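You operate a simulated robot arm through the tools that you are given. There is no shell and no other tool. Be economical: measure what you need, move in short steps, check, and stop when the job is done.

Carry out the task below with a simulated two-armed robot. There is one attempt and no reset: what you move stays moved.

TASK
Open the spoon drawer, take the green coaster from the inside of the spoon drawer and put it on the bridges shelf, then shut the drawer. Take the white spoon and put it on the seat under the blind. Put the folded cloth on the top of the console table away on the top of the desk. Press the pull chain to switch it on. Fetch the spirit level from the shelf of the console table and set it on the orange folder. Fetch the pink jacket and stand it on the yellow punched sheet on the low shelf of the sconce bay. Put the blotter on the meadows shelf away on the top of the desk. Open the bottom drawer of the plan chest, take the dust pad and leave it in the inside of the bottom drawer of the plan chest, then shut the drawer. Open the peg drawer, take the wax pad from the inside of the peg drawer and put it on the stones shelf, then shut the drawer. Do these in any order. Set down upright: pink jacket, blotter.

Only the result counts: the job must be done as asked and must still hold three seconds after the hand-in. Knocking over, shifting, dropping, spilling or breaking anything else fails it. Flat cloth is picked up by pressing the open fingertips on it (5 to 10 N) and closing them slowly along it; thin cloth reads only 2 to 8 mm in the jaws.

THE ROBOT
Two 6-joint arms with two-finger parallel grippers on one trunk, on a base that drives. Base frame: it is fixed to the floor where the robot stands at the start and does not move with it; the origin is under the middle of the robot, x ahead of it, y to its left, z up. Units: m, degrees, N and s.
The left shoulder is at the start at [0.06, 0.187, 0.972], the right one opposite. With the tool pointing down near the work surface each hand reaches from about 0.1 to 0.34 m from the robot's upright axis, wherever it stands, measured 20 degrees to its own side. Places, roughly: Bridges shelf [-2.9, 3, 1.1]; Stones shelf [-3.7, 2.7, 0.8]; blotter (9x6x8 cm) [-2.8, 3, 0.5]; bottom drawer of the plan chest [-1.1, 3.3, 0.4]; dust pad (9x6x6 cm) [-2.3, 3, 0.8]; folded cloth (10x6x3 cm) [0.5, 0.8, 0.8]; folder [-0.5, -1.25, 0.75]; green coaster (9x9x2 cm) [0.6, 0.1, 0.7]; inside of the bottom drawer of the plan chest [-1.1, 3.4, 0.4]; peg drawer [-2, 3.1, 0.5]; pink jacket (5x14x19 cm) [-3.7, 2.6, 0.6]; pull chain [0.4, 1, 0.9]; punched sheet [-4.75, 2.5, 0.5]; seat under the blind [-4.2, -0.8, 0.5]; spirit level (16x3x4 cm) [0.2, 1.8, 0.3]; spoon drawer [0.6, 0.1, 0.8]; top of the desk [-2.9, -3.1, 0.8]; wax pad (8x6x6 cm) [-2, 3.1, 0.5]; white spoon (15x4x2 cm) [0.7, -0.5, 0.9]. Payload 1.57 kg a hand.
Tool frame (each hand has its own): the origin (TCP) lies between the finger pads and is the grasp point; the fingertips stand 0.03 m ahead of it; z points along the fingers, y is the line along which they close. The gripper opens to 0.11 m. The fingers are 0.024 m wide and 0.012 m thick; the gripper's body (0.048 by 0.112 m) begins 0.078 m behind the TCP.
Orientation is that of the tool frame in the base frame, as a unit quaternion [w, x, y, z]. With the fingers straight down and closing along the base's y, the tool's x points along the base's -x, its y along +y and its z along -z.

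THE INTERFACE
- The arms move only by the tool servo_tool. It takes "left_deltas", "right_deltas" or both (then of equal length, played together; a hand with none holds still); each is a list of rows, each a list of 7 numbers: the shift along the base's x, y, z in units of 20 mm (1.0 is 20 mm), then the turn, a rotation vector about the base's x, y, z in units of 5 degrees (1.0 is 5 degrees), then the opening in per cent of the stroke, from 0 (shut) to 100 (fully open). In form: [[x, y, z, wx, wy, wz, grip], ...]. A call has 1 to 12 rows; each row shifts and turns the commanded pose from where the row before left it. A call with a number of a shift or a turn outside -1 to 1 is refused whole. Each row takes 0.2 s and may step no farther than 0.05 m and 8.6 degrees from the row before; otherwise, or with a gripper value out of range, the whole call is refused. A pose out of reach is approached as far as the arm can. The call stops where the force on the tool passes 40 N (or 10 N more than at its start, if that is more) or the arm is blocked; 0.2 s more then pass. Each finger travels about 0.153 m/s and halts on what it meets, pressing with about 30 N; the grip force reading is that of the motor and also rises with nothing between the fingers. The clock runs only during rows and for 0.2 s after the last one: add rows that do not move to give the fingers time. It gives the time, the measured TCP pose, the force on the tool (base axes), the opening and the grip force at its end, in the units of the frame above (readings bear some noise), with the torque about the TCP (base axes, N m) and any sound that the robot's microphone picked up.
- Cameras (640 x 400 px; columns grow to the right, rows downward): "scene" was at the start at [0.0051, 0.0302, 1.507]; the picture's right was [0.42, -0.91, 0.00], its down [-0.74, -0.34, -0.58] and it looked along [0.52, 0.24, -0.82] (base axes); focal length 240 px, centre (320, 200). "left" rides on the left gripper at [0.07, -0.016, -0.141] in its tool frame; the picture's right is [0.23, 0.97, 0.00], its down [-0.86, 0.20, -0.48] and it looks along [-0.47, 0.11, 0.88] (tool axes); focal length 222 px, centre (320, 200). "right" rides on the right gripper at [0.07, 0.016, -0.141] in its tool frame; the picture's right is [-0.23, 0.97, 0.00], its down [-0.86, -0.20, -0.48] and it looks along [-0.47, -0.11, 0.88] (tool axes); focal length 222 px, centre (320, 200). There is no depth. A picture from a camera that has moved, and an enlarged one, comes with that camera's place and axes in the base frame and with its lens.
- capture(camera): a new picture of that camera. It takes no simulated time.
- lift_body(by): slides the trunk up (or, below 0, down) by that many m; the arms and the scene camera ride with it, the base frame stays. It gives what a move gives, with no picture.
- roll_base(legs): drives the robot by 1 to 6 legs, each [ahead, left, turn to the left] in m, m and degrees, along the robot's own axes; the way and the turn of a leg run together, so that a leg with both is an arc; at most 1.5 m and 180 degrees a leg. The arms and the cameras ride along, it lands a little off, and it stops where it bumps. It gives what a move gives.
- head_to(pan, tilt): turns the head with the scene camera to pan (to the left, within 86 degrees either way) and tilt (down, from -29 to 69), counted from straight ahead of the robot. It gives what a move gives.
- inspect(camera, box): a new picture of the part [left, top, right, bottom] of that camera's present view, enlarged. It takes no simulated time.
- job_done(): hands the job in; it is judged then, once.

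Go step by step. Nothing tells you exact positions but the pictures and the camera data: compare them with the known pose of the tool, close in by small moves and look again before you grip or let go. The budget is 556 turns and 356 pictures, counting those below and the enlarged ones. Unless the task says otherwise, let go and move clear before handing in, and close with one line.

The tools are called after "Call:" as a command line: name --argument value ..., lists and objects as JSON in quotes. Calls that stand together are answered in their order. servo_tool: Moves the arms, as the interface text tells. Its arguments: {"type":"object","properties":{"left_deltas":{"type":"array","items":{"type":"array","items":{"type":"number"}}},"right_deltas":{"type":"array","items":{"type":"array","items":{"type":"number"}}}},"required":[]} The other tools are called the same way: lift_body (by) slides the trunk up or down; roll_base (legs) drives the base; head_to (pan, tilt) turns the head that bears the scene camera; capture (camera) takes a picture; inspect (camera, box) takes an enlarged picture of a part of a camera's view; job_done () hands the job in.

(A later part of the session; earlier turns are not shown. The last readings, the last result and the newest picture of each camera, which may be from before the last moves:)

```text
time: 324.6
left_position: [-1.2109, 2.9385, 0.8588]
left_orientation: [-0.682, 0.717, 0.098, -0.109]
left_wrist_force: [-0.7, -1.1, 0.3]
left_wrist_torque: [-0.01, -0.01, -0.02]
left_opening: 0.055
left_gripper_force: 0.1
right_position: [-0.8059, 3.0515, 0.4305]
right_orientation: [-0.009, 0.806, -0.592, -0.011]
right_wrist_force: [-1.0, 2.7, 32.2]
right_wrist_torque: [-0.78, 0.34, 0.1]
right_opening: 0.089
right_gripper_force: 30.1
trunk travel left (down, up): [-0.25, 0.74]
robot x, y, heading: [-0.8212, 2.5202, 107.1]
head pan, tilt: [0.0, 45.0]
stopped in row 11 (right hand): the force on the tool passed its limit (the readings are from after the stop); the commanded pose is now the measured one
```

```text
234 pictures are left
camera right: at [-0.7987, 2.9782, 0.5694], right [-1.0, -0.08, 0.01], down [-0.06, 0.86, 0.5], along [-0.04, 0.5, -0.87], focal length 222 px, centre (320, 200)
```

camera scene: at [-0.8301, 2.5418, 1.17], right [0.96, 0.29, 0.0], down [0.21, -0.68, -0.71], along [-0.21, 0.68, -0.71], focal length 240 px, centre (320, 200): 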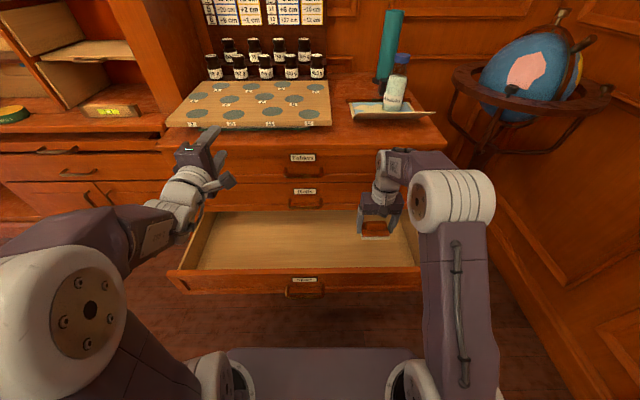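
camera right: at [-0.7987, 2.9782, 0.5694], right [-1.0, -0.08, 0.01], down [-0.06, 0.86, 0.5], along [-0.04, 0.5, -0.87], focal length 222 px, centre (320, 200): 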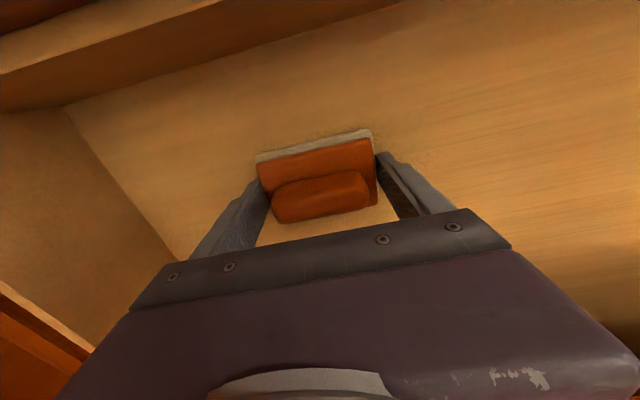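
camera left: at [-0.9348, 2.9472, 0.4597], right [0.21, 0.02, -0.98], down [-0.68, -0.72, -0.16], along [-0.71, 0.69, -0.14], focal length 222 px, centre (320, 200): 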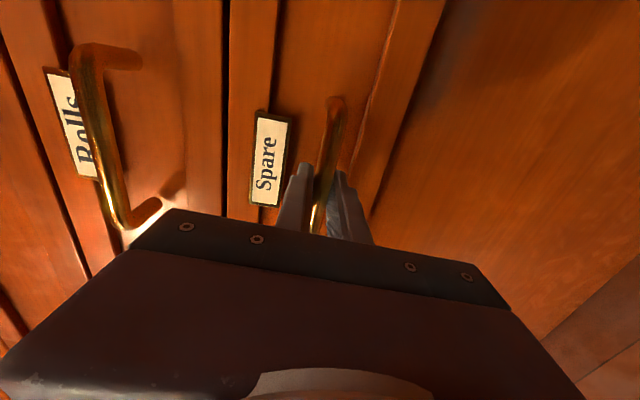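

Touched the drawer floor. I relieve the pressure, release the pad and lift away.

Call:
servo_tool --right_deltas '[[0, 0, 0.15, 0, 0, 0, 70], [0, 0, 0, 0, 0, 0, 85], [0, 0, 0, 0, 0, 0, 100], [0, 0, 0, 0, 0, 0, 100], [0, 0, 0.5, 0, 0, 0, 100], [0, 0, 1, 0, 0, 0, 100], [0, 0, 1, 0, 0, 0, 100], [0, 0, 1, 0, 0, 0, 100], [0, 0, 1, 0, 0, 0, 100], [0, 0, 1, 0, 0, 0, 100], [0, 0, 1, 0, 0, 0, 100], [0, 0, 1, 0, 0, 0, 100]]'

Call:
servo_tool --right_deltas '[[0, 0, 1, 0, 0, 0, 100], [0, 0, 1, 0, 0, 0, 100], [0, 0, 1, 0, 0, 0, 100], [0, 0, 1, 0, 0, 0, 100], [0, 0, 1, 0, 0, 0, 100]]'

Call:
capture --camera "right"

```text
time: 327.2
left_position: [-1.2106, 2.9401, 0.858]
left_orientation: [-0.681, 0.717, 0.098, -0.108]
left_wrist_force: [0.8, 0.4, -0.1]
left_wrist_torque: [0.0, -0.01, 0.0]
left_opening: 0.0548
left_gripper_force: 0.1
right_position: [-0.8042, 3.0492, 0.5777]
right_orientation: [-0.005, 0.806, -0.592, -0.006]
right_wrist_force: [-0.4, 0.5, 0.4]
right_wrist_torque: [0.0, 0.02, -0.01]
right_opening: 0.1101
right_gripper_force: 0.1
trunk travel left (down, up): [-0.25, 0.74]
robot x, y, heading: [-0.8233, 2.5221, 107.1]
head pan, tilt: [0.0, 45.0]
```

```text
time: 328.4
left_position: [-1.2107, 2.9402, 0.8579]
left_orientation: [-0.682, 0.717, 0.099, -0.11]
left_wrist_force: [0.6, 0.5, 1.1]
left_wrist_torque: [0.0, 0.02, 0.0]
left_opening: 0.0552
left_gripper_force: 0.0
right_position: [-0.8044, 3.0493, 0.6788]
right_orientation: [-0.005, 0.807, -0.591, -0.007]
right_wrist_force: [0.5, -1.1, -0.2]
right_wrist_torque: [-0.04, -0.05, 0.02]
right_opening: 0.11
right_gripper_force: 0.1
trunk travel left (down, up): [-0.25, 0.74]
robot x, y, heading: [-0.8226, 2.5235, 107.1]
head pan, tilt: [0.0, 45.0]
```

```text
233 pictures are left
camera right: at [-0.7975, 2.9773, 0.8187], right [-1.0, -0.08, 0.0], down [-0.06, 0.87, 0.49], along [-0.04, 0.49, -0.87], focal length 222 px, centre (320, 200)
```

right: 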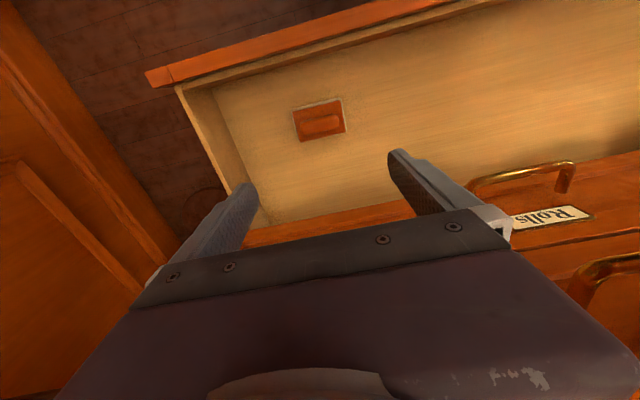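

The dust pad lies in the drawer. Now I back off, lower the left fist to the drawer front, and tuck the right hand.

Call:
roll_base --legs '[[-0.27, 0, 0], [0, -0.13, 0]]'

Call:
servo_tool --left_deltas '[[0, 0, -1, 0, 0, 0, 0], [0, 0, -1, 0, 0, 0, 0], [0, 0, -1, 0, 0, 0, 0], [0, 0, -1, 0, 0, 0, 0], [0, 0, -1, 0, 0, 0, 0], [0, 0, -1, 0, 0, 0, 0], [0, 0, -1, 0, 0, 0, 0], [0, 0, -1, 0, 0, 0, 0], [0, 0, -0.8, 0, 0, 0, 0]]' --right_deltas '[[0.3, -0.95, 0.7, 0, 0, 0, 100], [0.3, -0.95, 0.7, 0, 0, 0, 100], [0.3, -0.95, 0.7, 0, 0, 0, 100], [0.3, -0.95, 0.7, 0, 0, 0, 100], [0.3, -0.95, 0.7, 0, 0, 0, 100], [0.3, -0.95, 0.7, 0, 0, 0, 100], [0.3, -0.95, 0.7, 0, 0, 0, 100], [0.3, -0.95, 0.7, 0, 0, 0, 100], [0.3, -0.95, 0.7, 0, 0, 0, 100]]'

Call:
lift_body --by -0.22

Call:
capture --camera "scene"

Call:
capture --camera "left"

```text
time: 331.2
left_position: [-1.0049, 2.7194, 0.8584]
left_orientation: [-0.682, 0.717, 0.096, -0.108]
left_wrist_force: [-0.1, 0.2, 0.0]
left_wrist_torque: [0.0, -0.02, 0.02]
left_opening: 0.0551
left_gripper_force: 0.0
right_position: [-0.5987, 2.828, 0.6784]
right_orientation: [-0.004, 0.806, -0.592, -0.007]
right_wrist_force: [0.2, -0.5, 0.4]
right_wrist_torque: [0.01, 0.02, -0.01]
right_opening: 0.11
right_gripper_force: 0.1
trunk travel left (down, up): [-0.25, 0.74]
robot x, y, heading: [-0.617, 2.2968, 107.1]
head pan, tilt: [0.0, 45.0]
```

```text
time: 333.2
left_position: [-1.0075, 2.7203, 0.6817]
left_orientation: [-0.682, 0.716, 0.096, -0.109]
left_wrist_force: [0.1, -0.8, 0.5]
left_wrist_torque: [-0.02, 0.03, 0.01]
left_opening: 0.0001
left_gripper_force: 21.1
right_position: [-0.5452, 2.6557, 0.8053]
right_orientation: [-0.004, 0.806, -0.592, -0.006]
right_wrist_force: [-0.4, 0.0, 0.2]
right_wrist_torque: [0.0, -0.01, 0.01]
right_opening: 0.11
right_gripper_force: 0.1
trunk travel left (down, up): [-0.25, 0.74]
robot x, y, heading: [-0.6167, 2.3013, 107.0]
head pan, tilt: [0.0, 45.0]
```

```text
time: 335.6
left_position: [-1.0064, 2.7181, 0.4614]
left_orientation: [-0.682, 0.717, 0.097, -0.108]
left_wrist_force: [-0.1, -0.2, 0.0]
left_wrist_torque: [0.0, 0.02, -0.01]
left_opening: 0.0
left_gripper_force: 21.7
right_position: [-0.5459, 2.6576, 0.5847]
right_orientation: [-0.005, 0.806, -0.592, -0.006]
right_wrist_force: [0.5, 0.0, 0.1]
right_wrist_torque: [-0.03, -0.02, 0.02]
right_opening: 0.1102
right_gripper_force: 0.2
trunk travel left (down, up): [-0.03, 0.96]
robot x, y, heading: [-0.6206, 2.3015, 107.1]
head pan, tilt: [0.0, 45.0]
```

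```text
232 pictures are left
camera scene: at [-0.6264, 2.3189, 0.95], right [0.96, 0.29, 0.0], down [0.21, -0.68, -0.71], along [-0.21, 0.68, -0.71], focal length 240 px, centre (320, 200)
```

scene: 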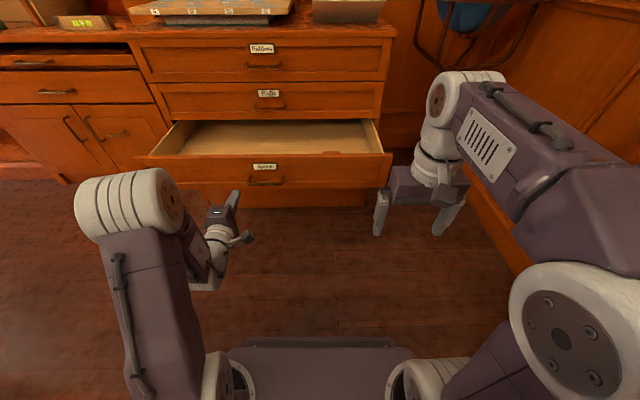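

```text
231 pictures are left
camera left: at [-0.8999, 2.6046, 0.4826], right [0.21, 0.02, -0.98], down [-0.68, -0.71, -0.16], along [-0.7, 0.7, -0.14], focal length 222 px, centre (320, 200)
```

left: 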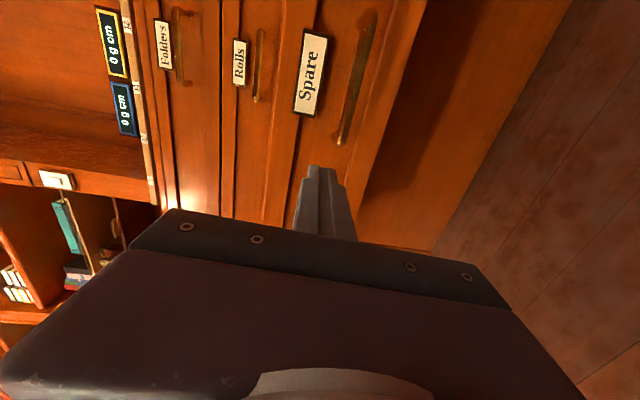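

The fist is aligned just left of the handle. I push forward.

Call:
roll_base --legs '[[0.2, 0, 0], [0.1, 0, 0]]'

Call:
roll_base --legs '[[0.03, 0, 0], [0.03, 0, 0]]'

Call:
capture --camera "scene"

```text
time: 337.9
left_position: [-1.0927, 3.0067, 0.461]
left_orientation: [-0.681, 0.718, 0.096, -0.108]
left_wrist_force: [0.0, 0.0, 0.1]
left_wrist_torque: [0.0, 0.03, -0.02]
left_opening: 0.0
left_gripper_force: 21.8
right_position: [-0.632, 2.9428, 0.5848]
right_orientation: [-0.005, 0.804, -0.594, -0.006]
right_wrist_force: [0.6, 0.4, 0.8]
right_wrist_torque: [-0.05, -0.01, 0.01]
right_opening: 0.1099
right_gripper_force: 0.1
trunk travel left (down, up): [-0.03, 0.96]
robot x, y, heading: [-0.7083, 2.5846, 106.9]
head pan, tilt: [0.0, 45.0]
```

```text
time: 339.2
left_position: [-1.1066, 3.0461, 0.4634]
left_orientation: [-0.684, 0.715, 0.096, -0.108]
left_wrist_force: [6.4, -11.7, 6.2]
left_wrist_torque: [0.3, 0.15, 0.08]
left_opening: 0.0001
left_gripper_force: 21.1
right_position: [-0.6465, 2.9876, 0.5843]
right_orientation: [-0.004, 0.805, -0.593, -0.006]
right_wrist_force: [-0.5, -0.3, -0.6]
right_wrist_torque: [0.03, 0.02, 0.03]
right_opening: 0.1098
right_gripper_force: 0.0
trunk travel left (down, up): [-0.03, 0.96]
robot x, y, heading: [-0.7174, 2.6318, 107.2]
head pan, tilt: [0.0, 45.0]
stopped in leg 2: the force on the tool passed its limit (the readings are from after the stop); the commanded pose is now the measured one
```

```text
230 pictures are left
camera scene: at [-0.7265, 2.6491, 0.95], right [0.96, 0.29, 0.0], down [0.21, -0.68, -0.71], along [-0.21, 0.68, -0.71], focal length 240 px, centre (320, 200)
```

scene: 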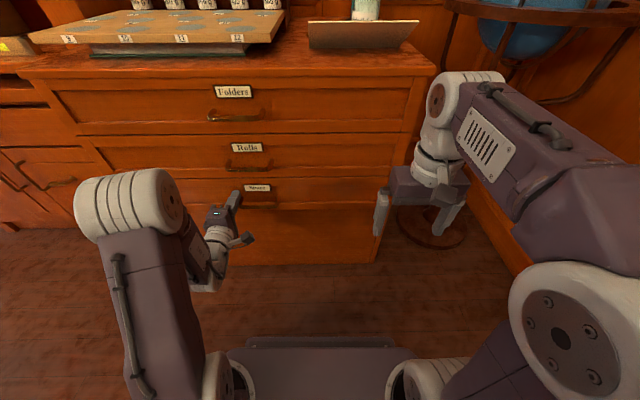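

The bottom drawer is shut. Next, the peg drawer in the secretary to the left; I back off and look at it.

Call:
roll_base --legs '[[-0.3, 0, 0], [0, 0.6, 0]]'

Call:
lift_body --by 0.2

Call:
head_to --pan 25 --tilt 35

Call:
capture --camera "scene"

```text
time: 344.2
left_position: [-1.5917, 2.5923, 0.4615]
left_orientation: [-0.683, 0.717, 0.094, -0.104]
left_wrist_force: [-0.2, -1.1, 1.0]
left_wrist_torque: [-0.03, 0.02, 0.02]
left_opening: 0.0
left_gripper_force: 20.5
right_position: [-1.1324, 2.5298, 0.5847]
right_orientation: [-0.005, 0.804, -0.595, -0.006]
right_wrist_force: [-0.1, 0.1, 0.8]
right_wrist_torque: [0.04, -0.01, 0.01]
right_opening: 0.1097
right_gripper_force: 0.0
trunk travel left (down, up): [-0.03, 0.96]
robot x, y, heading: [-1.2081, 2.1722, 106.3]
head pan, tilt: [0.0, 45.0]
```

```text
time: 346.4
left_position: [-1.5909, 2.5937, 0.6619]
left_orientation: [-0.684, 0.716, 0.094, -0.104]
left_wrist_force: [0.1, 0.2, 0.0]
left_wrist_torque: [0.03, -0.01, 0.0]
left_opening: 0.0
left_gripper_force: 21.2
right_position: [-1.1321, 2.5296, 0.7845]
right_orientation: [-0.005, 0.803, -0.596, -0.006]
right_wrist_force: [0.2, -0.2, -0.3]
right_wrist_torque: [0.02, 0.0, 0.0]
right_opening: 0.1101
right_gripper_force: 0.1
trunk travel left (down, up): [-0.23, 0.76]
robot x, y, heading: [-1.2114, 2.1717, 106.9]
head pan, tilt: [0.0, 45.0]
```

```text
time: 347.3
left_position: [-1.5905, 2.592, 0.6617]
left_orientation: [-0.683, 0.717, 0.094, -0.104]
left_wrist_force: [0.3, 0.0, 0.5]
left_wrist_torque: [0.0, -0.03, 0.02]
left_opening: 0.0
left_gripper_force: 21.3
right_position: [-1.1314, 2.5292, 0.7848]
right_orientation: [-0.004, 0.803, -0.596, -0.006]
right_wrist_force: [-0.7, 0.0, -0.1]
right_wrist_torque: [0.0, -0.01, 0.01]
right_opening: 0.1097
right_gripper_force: 0.0
trunk travel left (down, up): [-0.23, 0.76]
robot x, y, heading: [-1.2085, 2.1751, 106.4]
head pan, tilt: [25.0, 35.0]
```

```text
229 pictures are left
camera scene: at [-1.2505, 2.1803, 1.1648], right [0.75, 0.66, 0.0], down [0.38, -0.43, -0.82], along [-0.54, 0.61, -0.57], focal length 240 px, centre (320, 200)
```

scene: 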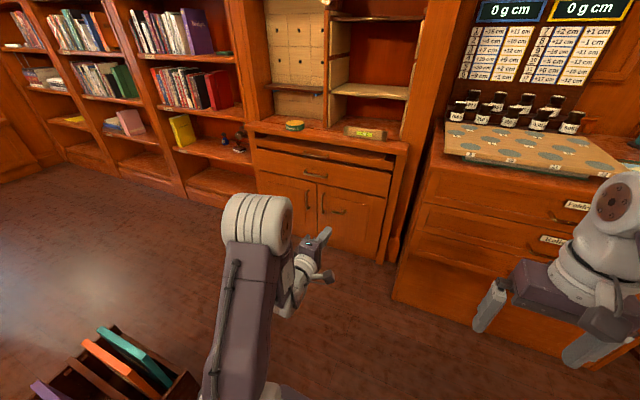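

Call:
inspect --camera "scene" --box '[240, 110, 420, 260]'

```text
2.67 times, centred on (330, 185) of scene
camera zoom: at [-1.2505, 2.1803, 1.1648], right [0.75, 0.66, 0.0], down [0.38, -0.43, -0.82], along [-0.54, 0.61, -0.57], focal length 639 px, centre (293, 240)
```

zoom: 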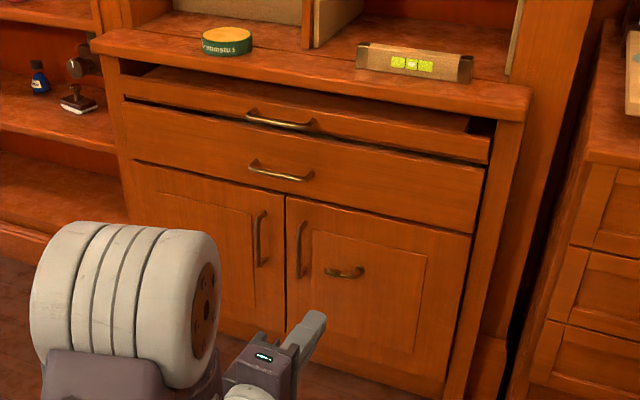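

The drawer under the slide (handle ≈[-2.0, 2.99, 0.555]) should be the peg drawer. I adjust the hands and move in front of it, staying clear of the magazine rack.

Call:
servo_tool --left_deltas '[[-0.95, -0.28, 0, 0, 0, 0, 50], [-0.95, -0.28, 0, 0, 0, 0, 50], [-0.5, -0.15, 0, 0, 0, 0, 50], [0, 0, -0.5, 0, 0, 0, 50]]' --right_deltas '[[0.3, -0.95, 1, 0, 0, 0, 100], [0.3, -0.95, 1, 0, 0, 0, 100], [0.3, -0.95, 1, 0, 0, 0, 100], [0.3, -0.95, 1, 0, 0, 0, 100]]'

Call:
lift_body --by -0.095

Call:
roll_base --legs '[[0.3, 0, 1], [0, 0.21, 0]]'

Call:
capture --camera "scene"

Call:
capture --camera "left"

```text
time: 348.3
left_position: [-1.6381, 2.578, 0.6525]
left_orientation: [-0.683, 0.717, 0.093, -0.104]
left_wrist_force: [-0.4, 0.5, 0.3]
left_wrist_torque: [0.01, -0.02, 0.0]
left_opening: 0.055
left_gripper_force: 0.1
right_position: [-1.1086, 2.4533, 0.8644]
right_orientation: [-0.005, 0.803, -0.596, -0.006]
right_wrist_force: [0.0, 0.2, 0.0]
right_wrist_torque: [0.04, 0.01, 0.0]
right_opening: 0.1099
right_gripper_force: 0.1
trunk travel left (down, up): [-0.23, 0.76]
robot x, y, heading: [-1.2081, 2.1716, 106.6]
head pan, tilt: [25.0, 35.0]
```

```text
time: 349.6
left_position: [-1.6387, 2.5783, 0.5576]
left_orientation: [-0.683, 0.716, 0.094, -0.104]
left_wrist_force: [0.3, -0.3, -0.1]
left_wrist_torque: [0.03, 0.01, 0.02]
left_opening: 0.055
left_gripper_force: 0.1
right_position: [-1.1076, 2.4541, 0.7704]
right_orientation: [-0.004, 0.804, -0.595, -0.006]
right_wrist_force: [-1.0, 0.5, -0.1]
right_wrist_torque: [0.02, -0.02, -0.01]
right_opening: 0.1102
right_gripper_force: 0.1
trunk travel left (down, up): [-0.135, 0.855]
robot x, y, heading: [-1.207, 2.1727, 106.4]
head pan, tilt: [25.0, 35.0]
```

```text
time: 352.9
left_position: [-1.9338, 2.7917, 0.557]
left_orientation: [-0.683, 0.715, 0.1, -0.11]
left_wrist_force: [0.1, -0.7, 0.3]
left_wrist_torque: [-0.01, 0.0, 0.01]
left_opening: 0.0546
left_gripper_force: 0.0
right_position: [-1.4, 2.6772, 0.7696]
right_orientation: [-0.005, 0.809, -0.588, -0.007]
right_wrist_force: [0.4, 0.5, -0.3]
right_wrist_torque: [0.01, -0.02, -0.01]
right_opening: 0.1101
right_gripper_force: 0.1
trunk travel left (down, up): [-0.135, 0.855]
robot x, y, heading: [-1.4984, 2.3927, 107.6]
head pan, tilt: [25.0, 35.0]
```

```text
227 pictures are left
camera scene: at [-1.5386, 2.401, 1.0698], right [0.74, 0.68, 0.0], down [0.39, -0.42, -0.82], along [-0.55, 0.6, -0.57], focal length 240 px, centre (320, 200)
```

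scene: 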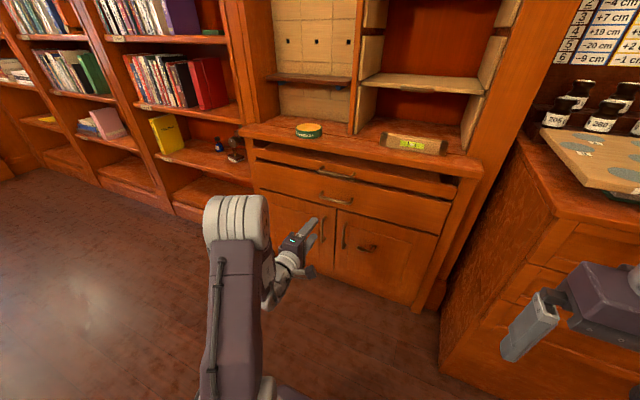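

```text
226 pictures are left
camera left: at [-1.8257, 2.6793, 0.5782], right [0.21, 0.02, -0.98], down [-0.68, -0.72, -0.16], along [-0.71, 0.69, -0.14], focal length 222 px, centre (320, 200)
```

left: 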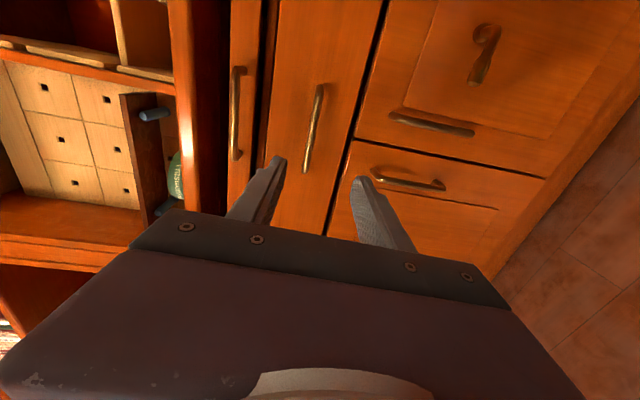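

The handle is at about [-1.989, 2.975, 0.565], in line with the hand. I drive ahead 0.14 m and check.

Call:
roll_base --legs '[[0.14, 0, 0]]'

Call:
capture --camera "left"

```text
time: 354.2
left_position: [-1.9753, 2.9267, 0.5563]
left_orientation: [-0.681, 0.717, 0.101, -0.11]
left_wrist_force: [0.3, 0.2, -0.4]
left_wrist_torque: [0.0, 0.0, 0.0]
left_opening: 0.0551
left_gripper_force: 0.0
right_position: [-1.4427, 2.8107, 0.7693]
right_orientation: [-0.005, 0.808, -0.589, -0.007]
right_wrist_force: [-0.6, 0.1, 0.2]
right_wrist_torque: [0.02, 0.02, -0.01]
right_opening: 0.11
right_gripper_force: 0.1
trunk travel left (down, up): [-0.135, 0.855]
robot x, y, heading: [-1.5393, 2.5278, 107.4]
head pan, tilt: [25.0, 35.0]
```

```text
225 pictures are left
camera left: at [-1.8677, 2.8133, 0.5781], right [0.21, 0.02, -0.98], down [-0.68, -0.72, -0.16], along [-0.7, 0.7, -0.14], focal length 222 px, centre (320, 200)
```

left: 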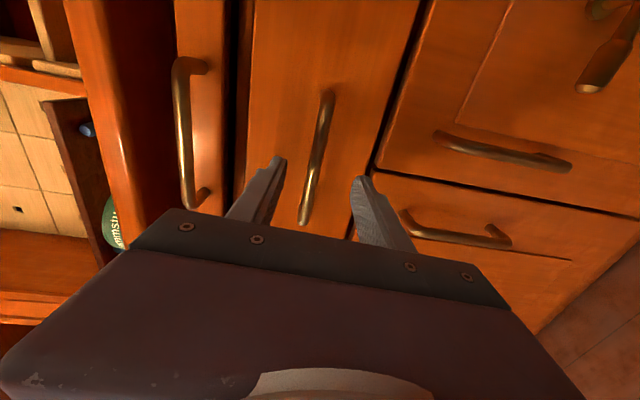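

Call:
servo_tool --left_deltas '[[0, 0, 0.3, 0, 0, 0, 38], [0, 0, 0, 0, 0, 0, 38]]'

Call:
roll_base --legs '[[0.035, 0, 0]]'

Call:
servo_tool --left_deltas '[[0, 0, 0, 0, 0, 0, 15], [0, 0, 0, 0, 0, 0, 0], [0, 0, 0, 0, 0, 0, 0]]'

Call:
capture --camera "left"

```text
time: 354.8
left_position: [-1.9755, 2.9253, 0.5628]
left_orientation: [-0.681, 0.717, 0.101, -0.109]
left_wrist_force: [-0.1, -0.3, 0.3]
left_wrist_torque: [-0.01, -0.01, -0.02]
left_opening: 0.0418
left_gripper_force: 0.1
right_position: [-1.4417, 2.8103, 0.7699]
right_orientation: [-0.005, 0.809, -0.588, -0.006]
right_wrist_force: [0.3, 0.1, 0.0]
right_wrist_torque: [0.0, 0.01, 0.0]
right_opening: 0.11
right_gripper_force: 0.0
trunk travel left (down, up): [-0.135, 0.855]
robot x, y, heading: [-1.5367, 2.5263, 107.4]
head pan, tilt: [25.0, 35.0]
```

```text
time: 355.6
left_position: [-1.9852, 2.9594, 0.563]
left_orientation: [-0.682, 0.716, 0.1, -0.111]
left_wrist_force: [-0.2, -0.4, 0.1]
left_wrist_torque: [-0.05, -0.02, -0.04]
left_opening: 0.0415
left_gripper_force: 0.2
right_position: [-1.4531, 2.845, 0.7701]
right_orientation: [-0.004, 0.808, -0.589, -0.006]
right_wrist_force: [0.8, -0.9, 0.1]
right_wrist_torque: [0.01, -0.01, -0.03]
right_opening: 0.1099
right_gripper_force: 0.1
trunk travel left (down, up): [-0.135, 0.855]
robot x, y, heading: [-1.5485, 2.5597, 107.5]
head pan, tilt: [25.0, 35.0]
```

```text
time: 356.4
left_position: [-1.9856, 2.9612, 0.5598]
left_orientation: [-0.68, 0.718, 0.101, -0.109]
left_wrist_force: [3.8, -3.1, -12.7]
left_wrist_torque: [0.07, -0.73, 0.27]
left_opening: 0.0122
left_gripper_force: 29.5
right_position: [-1.4532, 2.8438, 0.7698]
right_orientation: [-0.004, 0.808, -0.589, -0.006]
right_wrist_force: [-0.4, 0.3, -0.8]
right_wrist_torque: [0.0, 0.01, 0.03]
right_opening: 0.1098
right_gripper_force: 0.0
trunk travel left (down, up): [-0.135, 0.855]
robot x, y, heading: [-1.5477, 2.5617, 107.5]
head pan, tilt: [25.0, 35.0]
```

```text
224 pictures are left
camera left: at [-1.8785, 2.847, 0.5828], right [0.21, 0.01, -0.98], down [-0.68, -0.72, -0.16], along [-0.7, 0.69, -0.14], focal length 222 px, centre (320, 200)
```

left: 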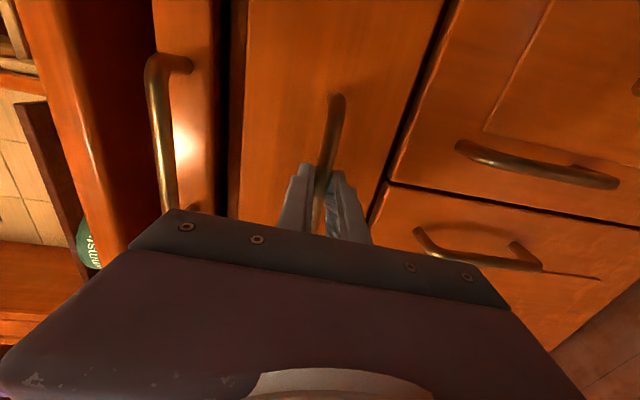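

Gripped. I pull it open 0.22 m.

Call:
roll_base --legs '[[-0.12, 0, 0], [-0.11, 0, 0]]'

Call:
capture --camera "scene"

```text
time: 358.5
left_position: [-1.9152, 2.7421, 0.5612]
left_orientation: [-0.68, 0.718, 0.098, -0.109]
left_wrist_force: [23.9, 8.2, -22.1]
left_wrist_torque: [-0.01, -0.84, -0.27]
left_opening: 0.0123
left_gripper_force: 29.3
right_position: [-1.3845, 2.6267, 0.768]
right_orientation: [-0.004, 0.808, -0.589, -0.004]
right_wrist_force: [0.1, -0.1, -0.2]
right_wrist_torque: [0.01, 0.05, -0.03]
right_opening: 0.1101
right_gripper_force: 0.2
trunk travel left (down, up): [-0.135, 0.855]
robot x, y, heading: [-1.4792, 2.3423, 107.8]
head pan, tilt: [25.0, 35.0]
```

```text
223 pictures are left
camera scene: at [-1.5218, 2.352, 1.0697], right [0.74, 0.68, 0.0], down [0.39, -0.42, -0.82], along [-0.55, 0.6, -0.58], focal length 240 px, centre (320, 200)
```

scene: 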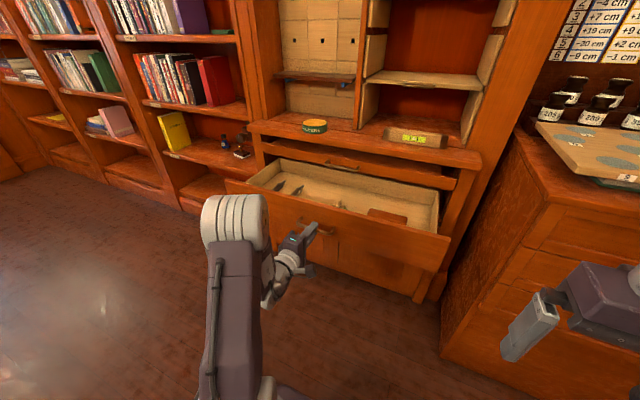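

The drawer holds pegs and a brown pad near the back. I pull another 0.1 m.

Call:
roll_base --legs '[[-0.1, 0, 0]]'

Call:
head_to --pan 15 --tilt 40

Call:
capture --camera "scene"

```text
time: 359.5
left_position: [-1.8952, 2.6813, 0.5639]
left_orientation: [-0.684, 0.715, 0.097, -0.109]
left_wrist_force: [0.3, -0.4, -0.2]
left_wrist_torque: [0.03, -0.01, -0.01]
left_opening: 0.0001
left_gripper_force: 21.3
right_position: [-1.363, 2.5634, 0.7687]
right_orientation: [-0.005, 0.808, -0.589, -0.006]
right_wrist_force: [0.5, -0.6, -0.6]
right_wrist_torque: [-0.03, -0.02, 0.0]
right_opening: 0.1099
right_gripper_force: 0.1
trunk travel left (down, up): [-0.135, 0.855]
robot x, y, heading: [-1.4615, 2.2835, 107.4]
head pan, tilt: [25.0, 35.0]
stopped in leg 1: the force on the tool passed its limit (the readings are from after the stop); the commanded pose is now the measured one
```

```text
time: 360.2
left_position: [-1.8949, 2.6813, 0.565]
left_orientation: [-0.684, 0.714, 0.097, -0.109]
left_wrist_force: [0.1, -0.3, -0.1]
left_wrist_torque: [0.0, 0.01, -0.02]
left_opening: 0.0
left_gripper_force: 21.0
right_position: [-1.3639, 2.5632, 0.7687]
right_orientation: [-0.005, 0.808, -0.589, -0.007]
right_wrist_force: [0.0, 0.2, -1.0]
right_wrist_torque: [0.0, -0.02, -0.01]
right_opening: 0.1101
right_gripper_force: 0.1
trunk travel left (down, up): [-0.135, 0.855]
robot x, y, heading: [-1.4584, 2.2833, 107.4]
head pan, tilt: [15.0, 40.0]
```

```text
222 pictures are left
camera scene: at [-1.4885, 2.2944, 1.0623], right [0.84, 0.54, 0.0], down [0.35, -0.54, -0.77], along [-0.41, 0.65, -0.64], focal length 240 px, centre (320, 200)
```

scene: 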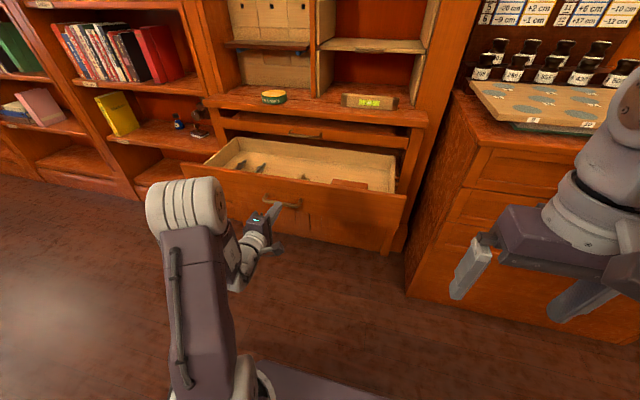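

The drawer reached its stop and the fingers slipped off. I raise the trunk to see into it.

Call:
lift_body --by 0.4

Call:
head_to --pan 10 --tilt 45

Call:
inspect --camera "scene" --box '[200, 50, 440, 200]'

```text
time: 364.1
left_position: [-1.8951, 2.6825, 0.9643]
left_orientation: [-0.684, 0.714, 0.096, -0.109]
left_wrist_force: [0.0, -0.4, 0.2]
left_wrist_torque: [-0.03, -0.02, -0.01]
left_opening: 0.0
left_gripper_force: 21.8
right_position: [-1.364, 2.5638, 1.1711]
right_orientation: [-0.004, 0.808, -0.589, -0.006]
right_wrist_force: [0.2, -0.4, 0.5]
right_wrist_torque: [0.02, 0.0, -0.01]
right_opening: 0.1098
right_gripper_force: 0.0
trunk travel left (down, up): [-0.535, 0.455]
robot x, y, heading: [-1.457, 2.2776, 107.4]
head pan, tilt: [15.0, 40.0]
```

```text
time: 364.7
left_position: [-1.8956, 2.6797, 0.9636]
left_orientation: [-0.685, 0.714, 0.096, -0.109]
left_wrist_force: [0.7, -0.2, -0.3]
left_wrist_torque: [0.01, -0.03, 0.01]
left_opening: 0.0001
left_gripper_force: 21.6
right_position: [-1.3646, 2.5626, 1.1698]
right_orientation: [-0.004, 0.808, -0.589, -0.006]
right_wrist_force: [0.6, 1.0, 0.4]
right_wrist_torque: [0.01, 0.02, 0.02]
right_opening: 0.11
right_gripper_force: 0.0
trunk travel left (down, up): [-0.535, 0.455]
robot x, y, heading: [-1.4587, 2.2777, 107.5]
head pan, tilt: [10.0, 45.0]
```

```text
2.67 times, centred on (320, 125) of scene
camera zoom: at [-1.4804, 2.2948, 1.455], right [0.89, 0.46, 0.0], down [0.33, -0.63, -0.71], along [-0.33, 0.63, -0.71], focal length 639 px, centre (320, 400)
```

zoom: 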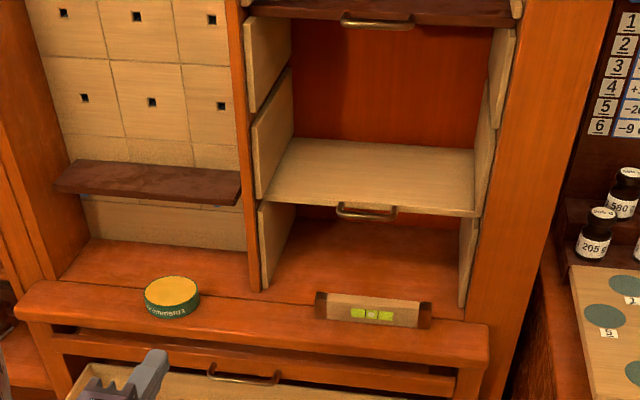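

Call:
head_to --pan 12 --tilt 58

Call:
inspect --camera "scene" --box '[200, 60, 440, 210]'

```text
time: 365.5
left_position: [-1.8953, 2.6822, 0.9656]
left_orientation: [-0.684, 0.715, 0.096, -0.109]
left_wrist_force: [0.0, -0.6, -0.3]
left_wrist_torque: [0.0, -0.01, 0.02]
left_opening: 0.0
left_gripper_force: 21.9
right_position: [-1.3632, 2.5632, 1.1696]
right_orientation: [-0.005, 0.807, -0.59, -0.007]
right_wrist_force: [-0.2, -0.5, 0.3]
right_wrist_torque: [-0.05, 0.03, -0.02]
right_opening: 0.1101
right_gripper_force: 0.1
trunk travel left (down, up): [-0.535, 0.455]
robot x, y, heading: [-1.46, 2.2802, 107.5]
head pan, tilt: [12.0, 58.0]
```

```text
2.67 times, centred on (320, 135) of scene
camera zoom: at [-1.4767, 2.2827, 1.4379], right [0.87, 0.49, 0.0], down [0.42, -0.74, -0.53], along [-0.26, 0.46, -0.85], focal length 639 px, centre (320, 373)
```

zoom: 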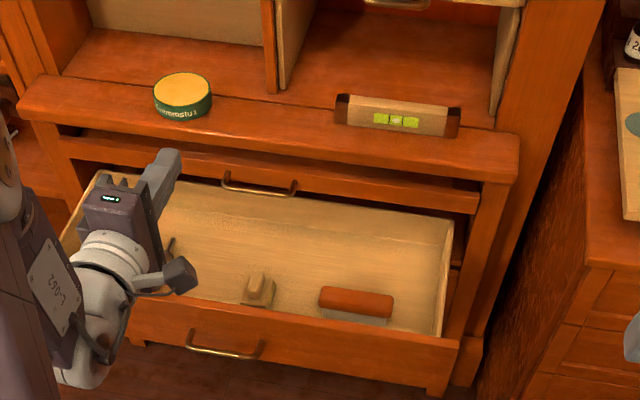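

The wax pad lies near the drawer's front, about [-1.77, 2.93, 0.54]. I move forward and a bit left, then bring the right hand over it.

Call:
roll_base --legs '[[0.2, 0, 0], [0, 0.14, 0]]'

Call:
servo_tool --right_deltas '[[-0.9, 0.5, 0, 0, 0, 0, 100], [-0.9, 0.5, 0, 0, 0, 0, 100], [-0.9, 0.5, 0, 0, 0, 0, 100], [-0.9, 0.5, -0.5, 0, 0, 0, 100], [-0.9, 0.5, -0.5, 0, 0, 0, 100], [-0.9, 0.5, -0.5, 0, 0, 0, 100], [-0.9, 0.5, -0.5, 0, 0, 0, 100], [-0.7, 0.9, -0.5, 0, 0, 0, 100], [-0.7, 0.9, -0.5, 0, 0, 0, 100], [-0.7, 0.9, -0.5, 0, 0, 0, 100], [-0.4, 0.9, -0.5, 0, 0, 0, 100], [0, 0.9, -0.5, 0, 0, 0, 100]]'

Call:
capture --camera "right"

Call:
capture --camera "scene"

```text
time: 368.0
left_position: [-2.0901, 2.8285, 0.964]
left_orientation: [-0.684, 0.714, 0.097, -0.11]
left_wrist_force: [-0.5, -0.4, 0.8]
left_wrist_torque: [0.01, 0.02, 0.04]
left_opening: 0.0
left_gripper_force: 21.1
right_position: [-1.5574, 2.7106, 1.1697]
right_orientation: [-0.005, 0.808, -0.589, -0.006]
right_wrist_force: [-0.9, -0.6, 0.0]
right_wrist_torque: [0.0, -0.05, 0.01]
right_opening: 0.1101
right_gripper_force: 0.0
trunk travel left (down, up): [-0.535, 0.455]
robot x, y, heading: [-1.6537, 2.4258, 107.5]
head pan, tilt: [12.0, 58.0]
```

```text
time: 370.6
left_position: [-2.0895, 2.8285, 0.9646]
left_orientation: [-0.683, 0.715, 0.097, -0.109]
left_wrist_force: [-1.1, -0.1, -0.4]
left_wrist_torque: [0.01, 0.01, -0.01]
left_opening: 0.0002
left_gripper_force: 21.2
right_position: [-1.731, 2.8714, 1.0792]
right_orientation: [-0.004, 0.809, -0.588, -0.006]
right_wrist_force: [-0.2, 0.1, -0.5]
right_wrist_torque: [0.01, 0.01, -0.02]
right_opening: 0.11
right_gripper_force: 0.0
trunk travel left (down, up): [-0.535, 0.455]
robot x, y, heading: [-1.6551, 2.4268, 107.4]
head pan, tilt: [12.0, 58.0]
```

```text
219 pictures are left
camera right: at [-1.7252, 2.7991, 1.2192], right [-1.0, -0.08, 0.0], down [-0.07, 0.87, 0.49], along [-0.04, 0.49, -0.87], focal length 222 px, centre (320, 200)
```

right: 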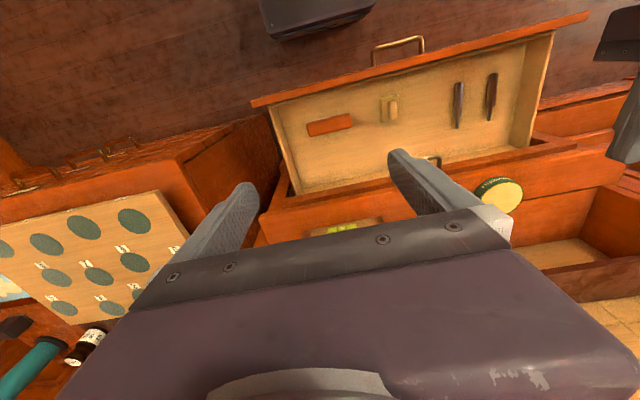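

```text
218 pictures are left
camera scene: at [-1.6697, 2.4306, 1.4379], right [0.87, 0.49, 0.0], down [0.42, -0.74, -0.53], along [-0.26, 0.46, -0.85], focal length 240 px, centre (320, 200)
```

scene: 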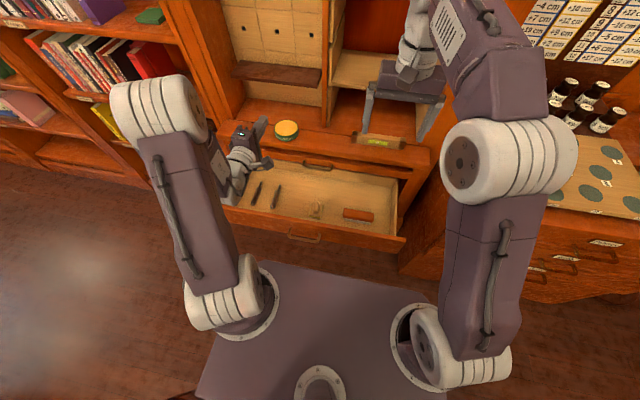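

Call:
servo_tool --right_deltas '[[-0.6, 0.9, 0, 0, 0, 0, 100], [-0.6, 0.9, -0.5, 0, 0, 0, 100], [-0.55, 0.9, -1, 0, 0, 0, 100], [0, 0, -1, 0, 0, 0, 100], [0, 0, -1, 0, 0, 0, 100], [0, 0, -1, 0, 0, 0, 100], [0, 0, -1, 0, 0, 0, 100], [0, 0, -1, 0, 0, 0, 100], [0, 0, -1, 0, 0, 0, 100], [0, 0, -1, 0, 0, 0, 100], [0, 0, -1, 0, 0, 0, 100], [0, 0, -1, 0, 0, 0, 100]]'

Call:
servo_tool --right_deltas '[[0, 0, -1, 0, 0, 0, 100], [0, 0, -1, 0, 0, 0, 100], [0, 0, -1, 0, 0, 0, 100], [0, 0, -1, 0, 0, 0, 100], [0, 0, -1, 0, 0, 0, 100], [0, 0, -1, 0, 0, 0, 100], [0, 0, -1, 0, 0, 0, 100]]'

Call:
capture --camera "right"

Call:
capture --camera "scene"

```text
time: 373.2
left_position: [-2.0906, 2.8283, 0.965]
left_orientation: [-0.684, 0.715, 0.097, -0.11]
left_wrist_force: [-0.3, 0.1, 0.0]
left_wrist_torque: [0.0, 0.01, 0.03]
left_opening: 0.0
left_gripper_force: 21.1
right_position: [-1.7643, 2.9191, 0.8648]
right_orientation: [-0.005, 0.809, -0.588, -0.006]
right_wrist_force: [-0.5, 0.3, 0.1]
right_wrist_torque: [0.02, -0.01, 0.01]
right_opening: 0.1098
right_gripper_force: 0.0
right hand out of reach, approached as far as the arm can: row 3
trunk travel left (down, up): [-0.535, 0.455]
robot x, y, heading: [-1.6533, 2.4282, 107.9]
head pan, tilt: [12.0, 58.0]
```

```text
time: 374.8
left_position: [-2.0898, 2.8272, 0.9649]
left_orientation: [-0.684, 0.715, 0.098, -0.109]
left_wrist_force: [-0.4, 0.4, 0.2]
left_wrist_torque: [0.02, -0.02, 0.02]
left_opening: 0.0004
left_gripper_force: 21.7
right_position: [-1.7643, 2.9191, 0.7252]
right_orientation: [-0.005, 0.808, -0.589, -0.005]
right_wrist_force: [0.3, -0.5, -0.7]
right_wrist_torque: [-0.02, 0.02, 0.01]
right_opening: 0.1103
right_gripper_force: 0.2
trunk travel left (down, up): [-0.535, 0.455]
robot x, y, heading: [-1.6542, 2.4289, 107.7]
head pan, tilt: [12.0, 58.0]
```

```text
217 pictures are left
camera right: at [-1.7566, 2.8465, 0.8648], right [-1.0, -0.08, 0.0], down [-0.07, 0.87, 0.49], along [-0.04, 0.49, -0.87], focal length 222 px, centre (320, 200)
```

right: 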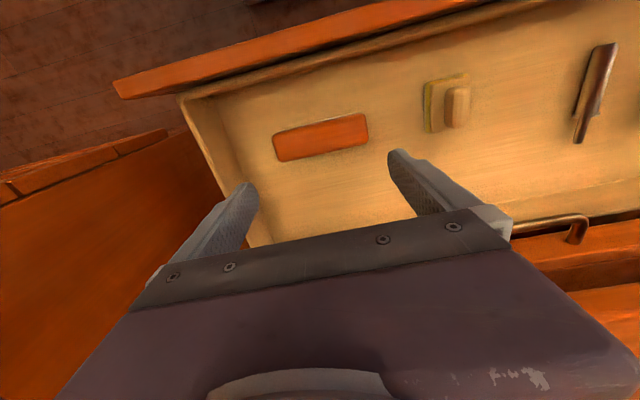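

```text
216 pictures are left
camera scene: at [-1.6699, 2.4301, 1.4379], right [0.87, 0.49, 0.0], down [0.42, -0.74, -0.53], along [-0.26, 0.46, -0.85], focal length 240 px, centre (320, 200)
```

scene: 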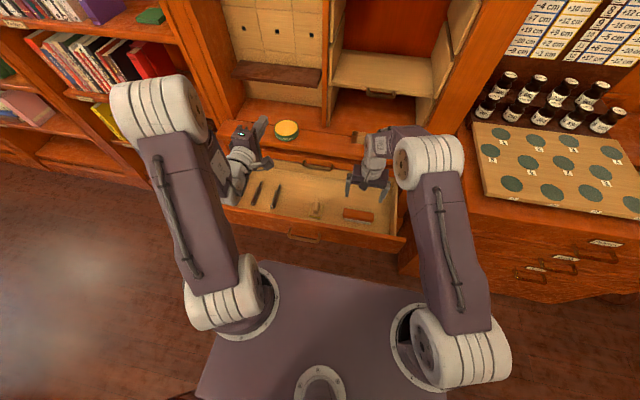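

Its size doesn't match: the long brown piece looks like a brush (≈13 cm). The small knobbed block with a yellowish base to its left fits "wax pad 8x6x6". I inspect closer.

Call:
inspect --camera "right" --box '[250, 60, 490, 210]'

Call:
inspect --camera "scene" --box '[230, 160, 410, 272]'

```text
2.67 times, centred on (370, 135) of right
camera zoom: at [-1.7566, 2.8465, 0.8648], right [-1.0, -0.08, 0.0], down [-0.07, 0.87, 0.49], along [-0.04, 0.49, -0.87], focal length 592 px, centre (187, 373)
```

zoom: 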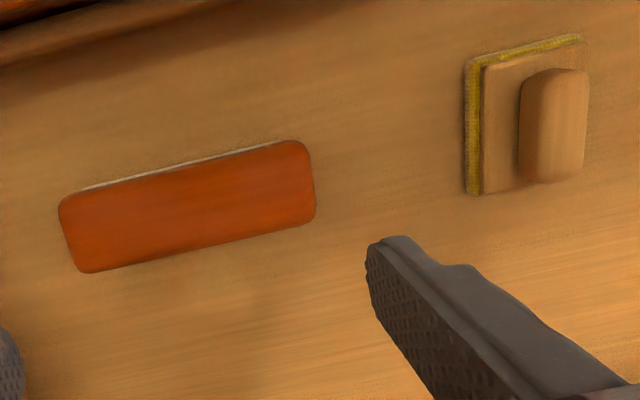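

```text
3.56 times, centred on (320, 216) of scene
camera zoom: at [-1.6699, 2.4301, 1.4379], right [0.87, 0.49, 0.0], down [0.42, -0.74, -0.53], along [-0.26, 0.46, -0.85], focal length 852 px, centre (320, 143)
```

zoom: 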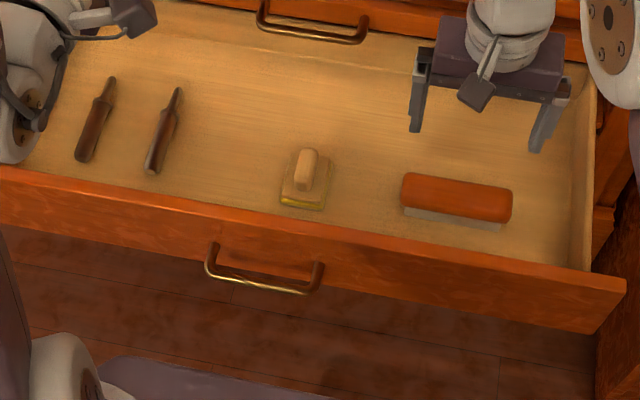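

Confirmed: the knobbed block with yellow base is the wax pad, at about [-1.938, 2.863]. I shift the base left with a small step forward first to clear the rack.

Call:
roll_base --legs '[[0.04, 0, 0], [0, 0.16, 0]]'

Call:
servo_tool --right_deltas '[[0.3, -0.95, 0, 0, 0, 0, 100], [0.3, -0.95, 0, 0, 0, 0, 100], [-0.3, -0.1, 0, 0, 0, 0, 100]]'

Call:
capture --camera "right"

```text
time: 376.7
left_position: [-2.2545, 2.8181, 0.9638]
left_orientation: [-0.683, 0.715, 0.096, -0.11]
left_wrist_force: [-1.2, -0.4, -0.6]
left_wrist_torque: [0.0, -0.03, -0.01]
left_opening: 0.0
left_gripper_force: 21.4
right_position: [-1.9283, 2.9087, 0.7263]
right_orientation: [-0.005, 0.809, -0.588, -0.005]
right_wrist_force: [-0.5, 0.1, 0.0]
right_wrist_torque: [-0.01, -0.02, -0.01]
right_opening: 0.1102
right_gripper_force: 0.0
trunk travel left (down, up): [-0.535, 0.455]
robot x, y, heading: [-1.8145, 2.4227, 107.7]
head pan, tilt: [12.0, 58.0]
```

```text
time: 377.5
left_position: [-2.2536, 2.8175, 0.965]
left_orientation: [-0.683, 0.715, 0.098, -0.109]
left_wrist_force: [0.7, 0.2, 0.7]
left_wrist_torque: [-0.02, 0.0, -0.01]
left_opening: 0.0002
left_gripper_force: 21.7
right_position: [-1.922, 2.8681, 0.724]
right_orientation: [-0.005, 0.809, -0.588, -0.006]
right_wrist_force: [1.0, 0.2, -0.4]
right_wrist_torque: [0.0, -0.03, -0.01]
right_opening: 0.1099
right_gripper_force: 0.1
trunk travel left (down, up): [-0.535, 0.455]
robot x, y, heading: [-1.8148, 2.4173, 107.7]
head pan, tilt: [12.0, 58.0]
```

```text
213 pictures are left
camera right: at [-1.9146, 2.7963, 0.8652], right [-1.0, -0.09, 0.0], down [-0.07, 0.87, 0.49], along [-0.04, 0.49, -0.87], focal length 222 px, centre (320, 200)
```

right: 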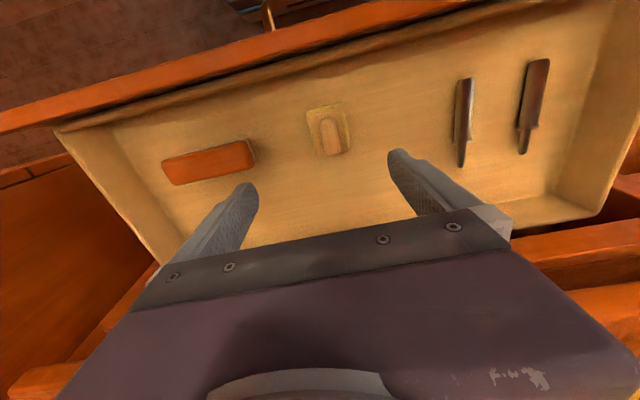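

Call:
servo_tool --right_deltas '[[-0.5, -0.05, -1, 0, 0, 0, 85], [0, 0, -1, 0, 0, 0, 80], [0, 0, -1, 0, 0, 0, 80], [0, 0, -1, 0, 0, 0, 80], [0, 0, -1, 0, 0, 0, 80], [0, 0, -1, 0, 0, 0, 80]]'

Call:
capture --camera "right"

```text
time: 378.9
left_position: [-2.2534, 2.8177, 0.9648]
left_orientation: [-0.683, 0.715, 0.097, -0.111]
left_wrist_force: [-0.1, -0.4, -0.8]
left_wrist_torque: [-0.03, 0.0, 0.0]
left_opening: 0.0
left_gripper_force: 21.8
right_position: [-1.932, 2.8688, 0.606]
right_orientation: [-0.005, 0.809, -0.588, -0.006]
right_wrist_force: [-0.7, -0.2, 0.3]
right_wrist_torque: [0.01, -0.03, -0.01]
right_opening: 0.0879
right_gripper_force: 0.1
trunk travel left (down, up): [-0.535, 0.455]
robot x, y, heading: [-1.8171, 2.4193, 107.8]
head pan, tilt: [12.0, 58.0]
```

```text
212 pictures are left
camera right: at [-1.9247, 2.7962, 0.7448], right [-1.0, -0.08, 0.0], down [-0.07, 0.87, 0.49], along [-0.04, 0.49, -0.87], focal length 222 px, centre (320, 200)
```

right: 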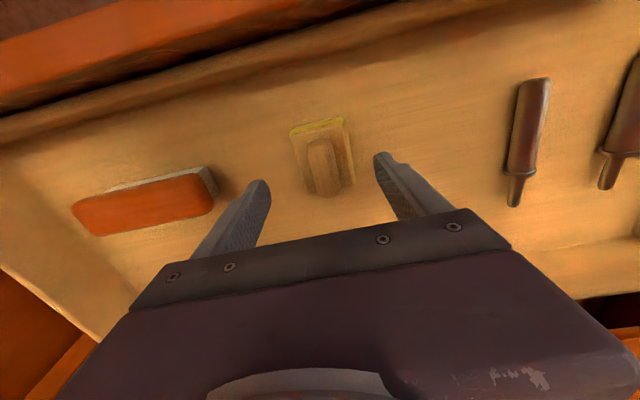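

Call:
servo_tool --right_deltas '[[0, 0, -0.8, 0, 0, 0, 80], [0, 0, -0.7, 0, 0, 0, 80], [0, 0, -0.5, 0, 0, 0, 80], [0, 0, -0.5, 0, 0, 0, 80], [0, 0, -0.4, 0, 0, 0, 80], [0, 0, -0.4, 0, 0, 0, 80]]'

Call:
capture --camera "right"

```text
time: 380.2
left_position: [-2.2529, 2.8147, 0.9655]
left_orientation: [-0.684, 0.715, 0.097, -0.109]
left_wrist_force: [0.1, 1.3, 1.6]
left_wrist_torque: [0.01, 0.02, -0.01]
left_opening: 0.0
left_gripper_force: 21.3
right_position: [-1.9337, 2.8725, 0.553]
right_orientation: [-0.007, 0.809, -0.587, -0.012]
right_wrist_force: [2.7, 0.2, 31.4]
right_wrist_torque: [0.12, -1.68, -0.02]
right_opening: 0.0903
right_gripper_force: 1.2
trunk travel left (down, up): [-0.535, 0.455]
robot x, y, heading: [-1.8145, 2.4166, 107.2]
head pan, tilt: [12.0, 58.0]
stopped in row 6 (right hand): the force on the tool passed its limit (the readings are from after the stop); the commanded pose is now the measured one
```

```text
211 pictures are left
camera right: at [-1.9265, 2.7982, 0.6914], right [-1.0, -0.08, 0.01], down [-0.07, 0.86, 0.5], along [-0.05, 0.5, -0.86], focal length 222 px, centre (320, 200)
```

right: 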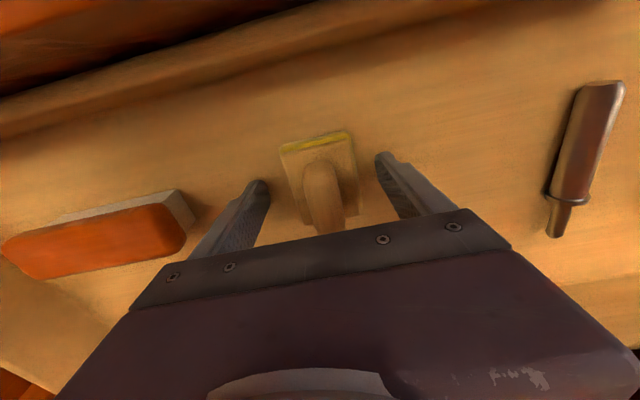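

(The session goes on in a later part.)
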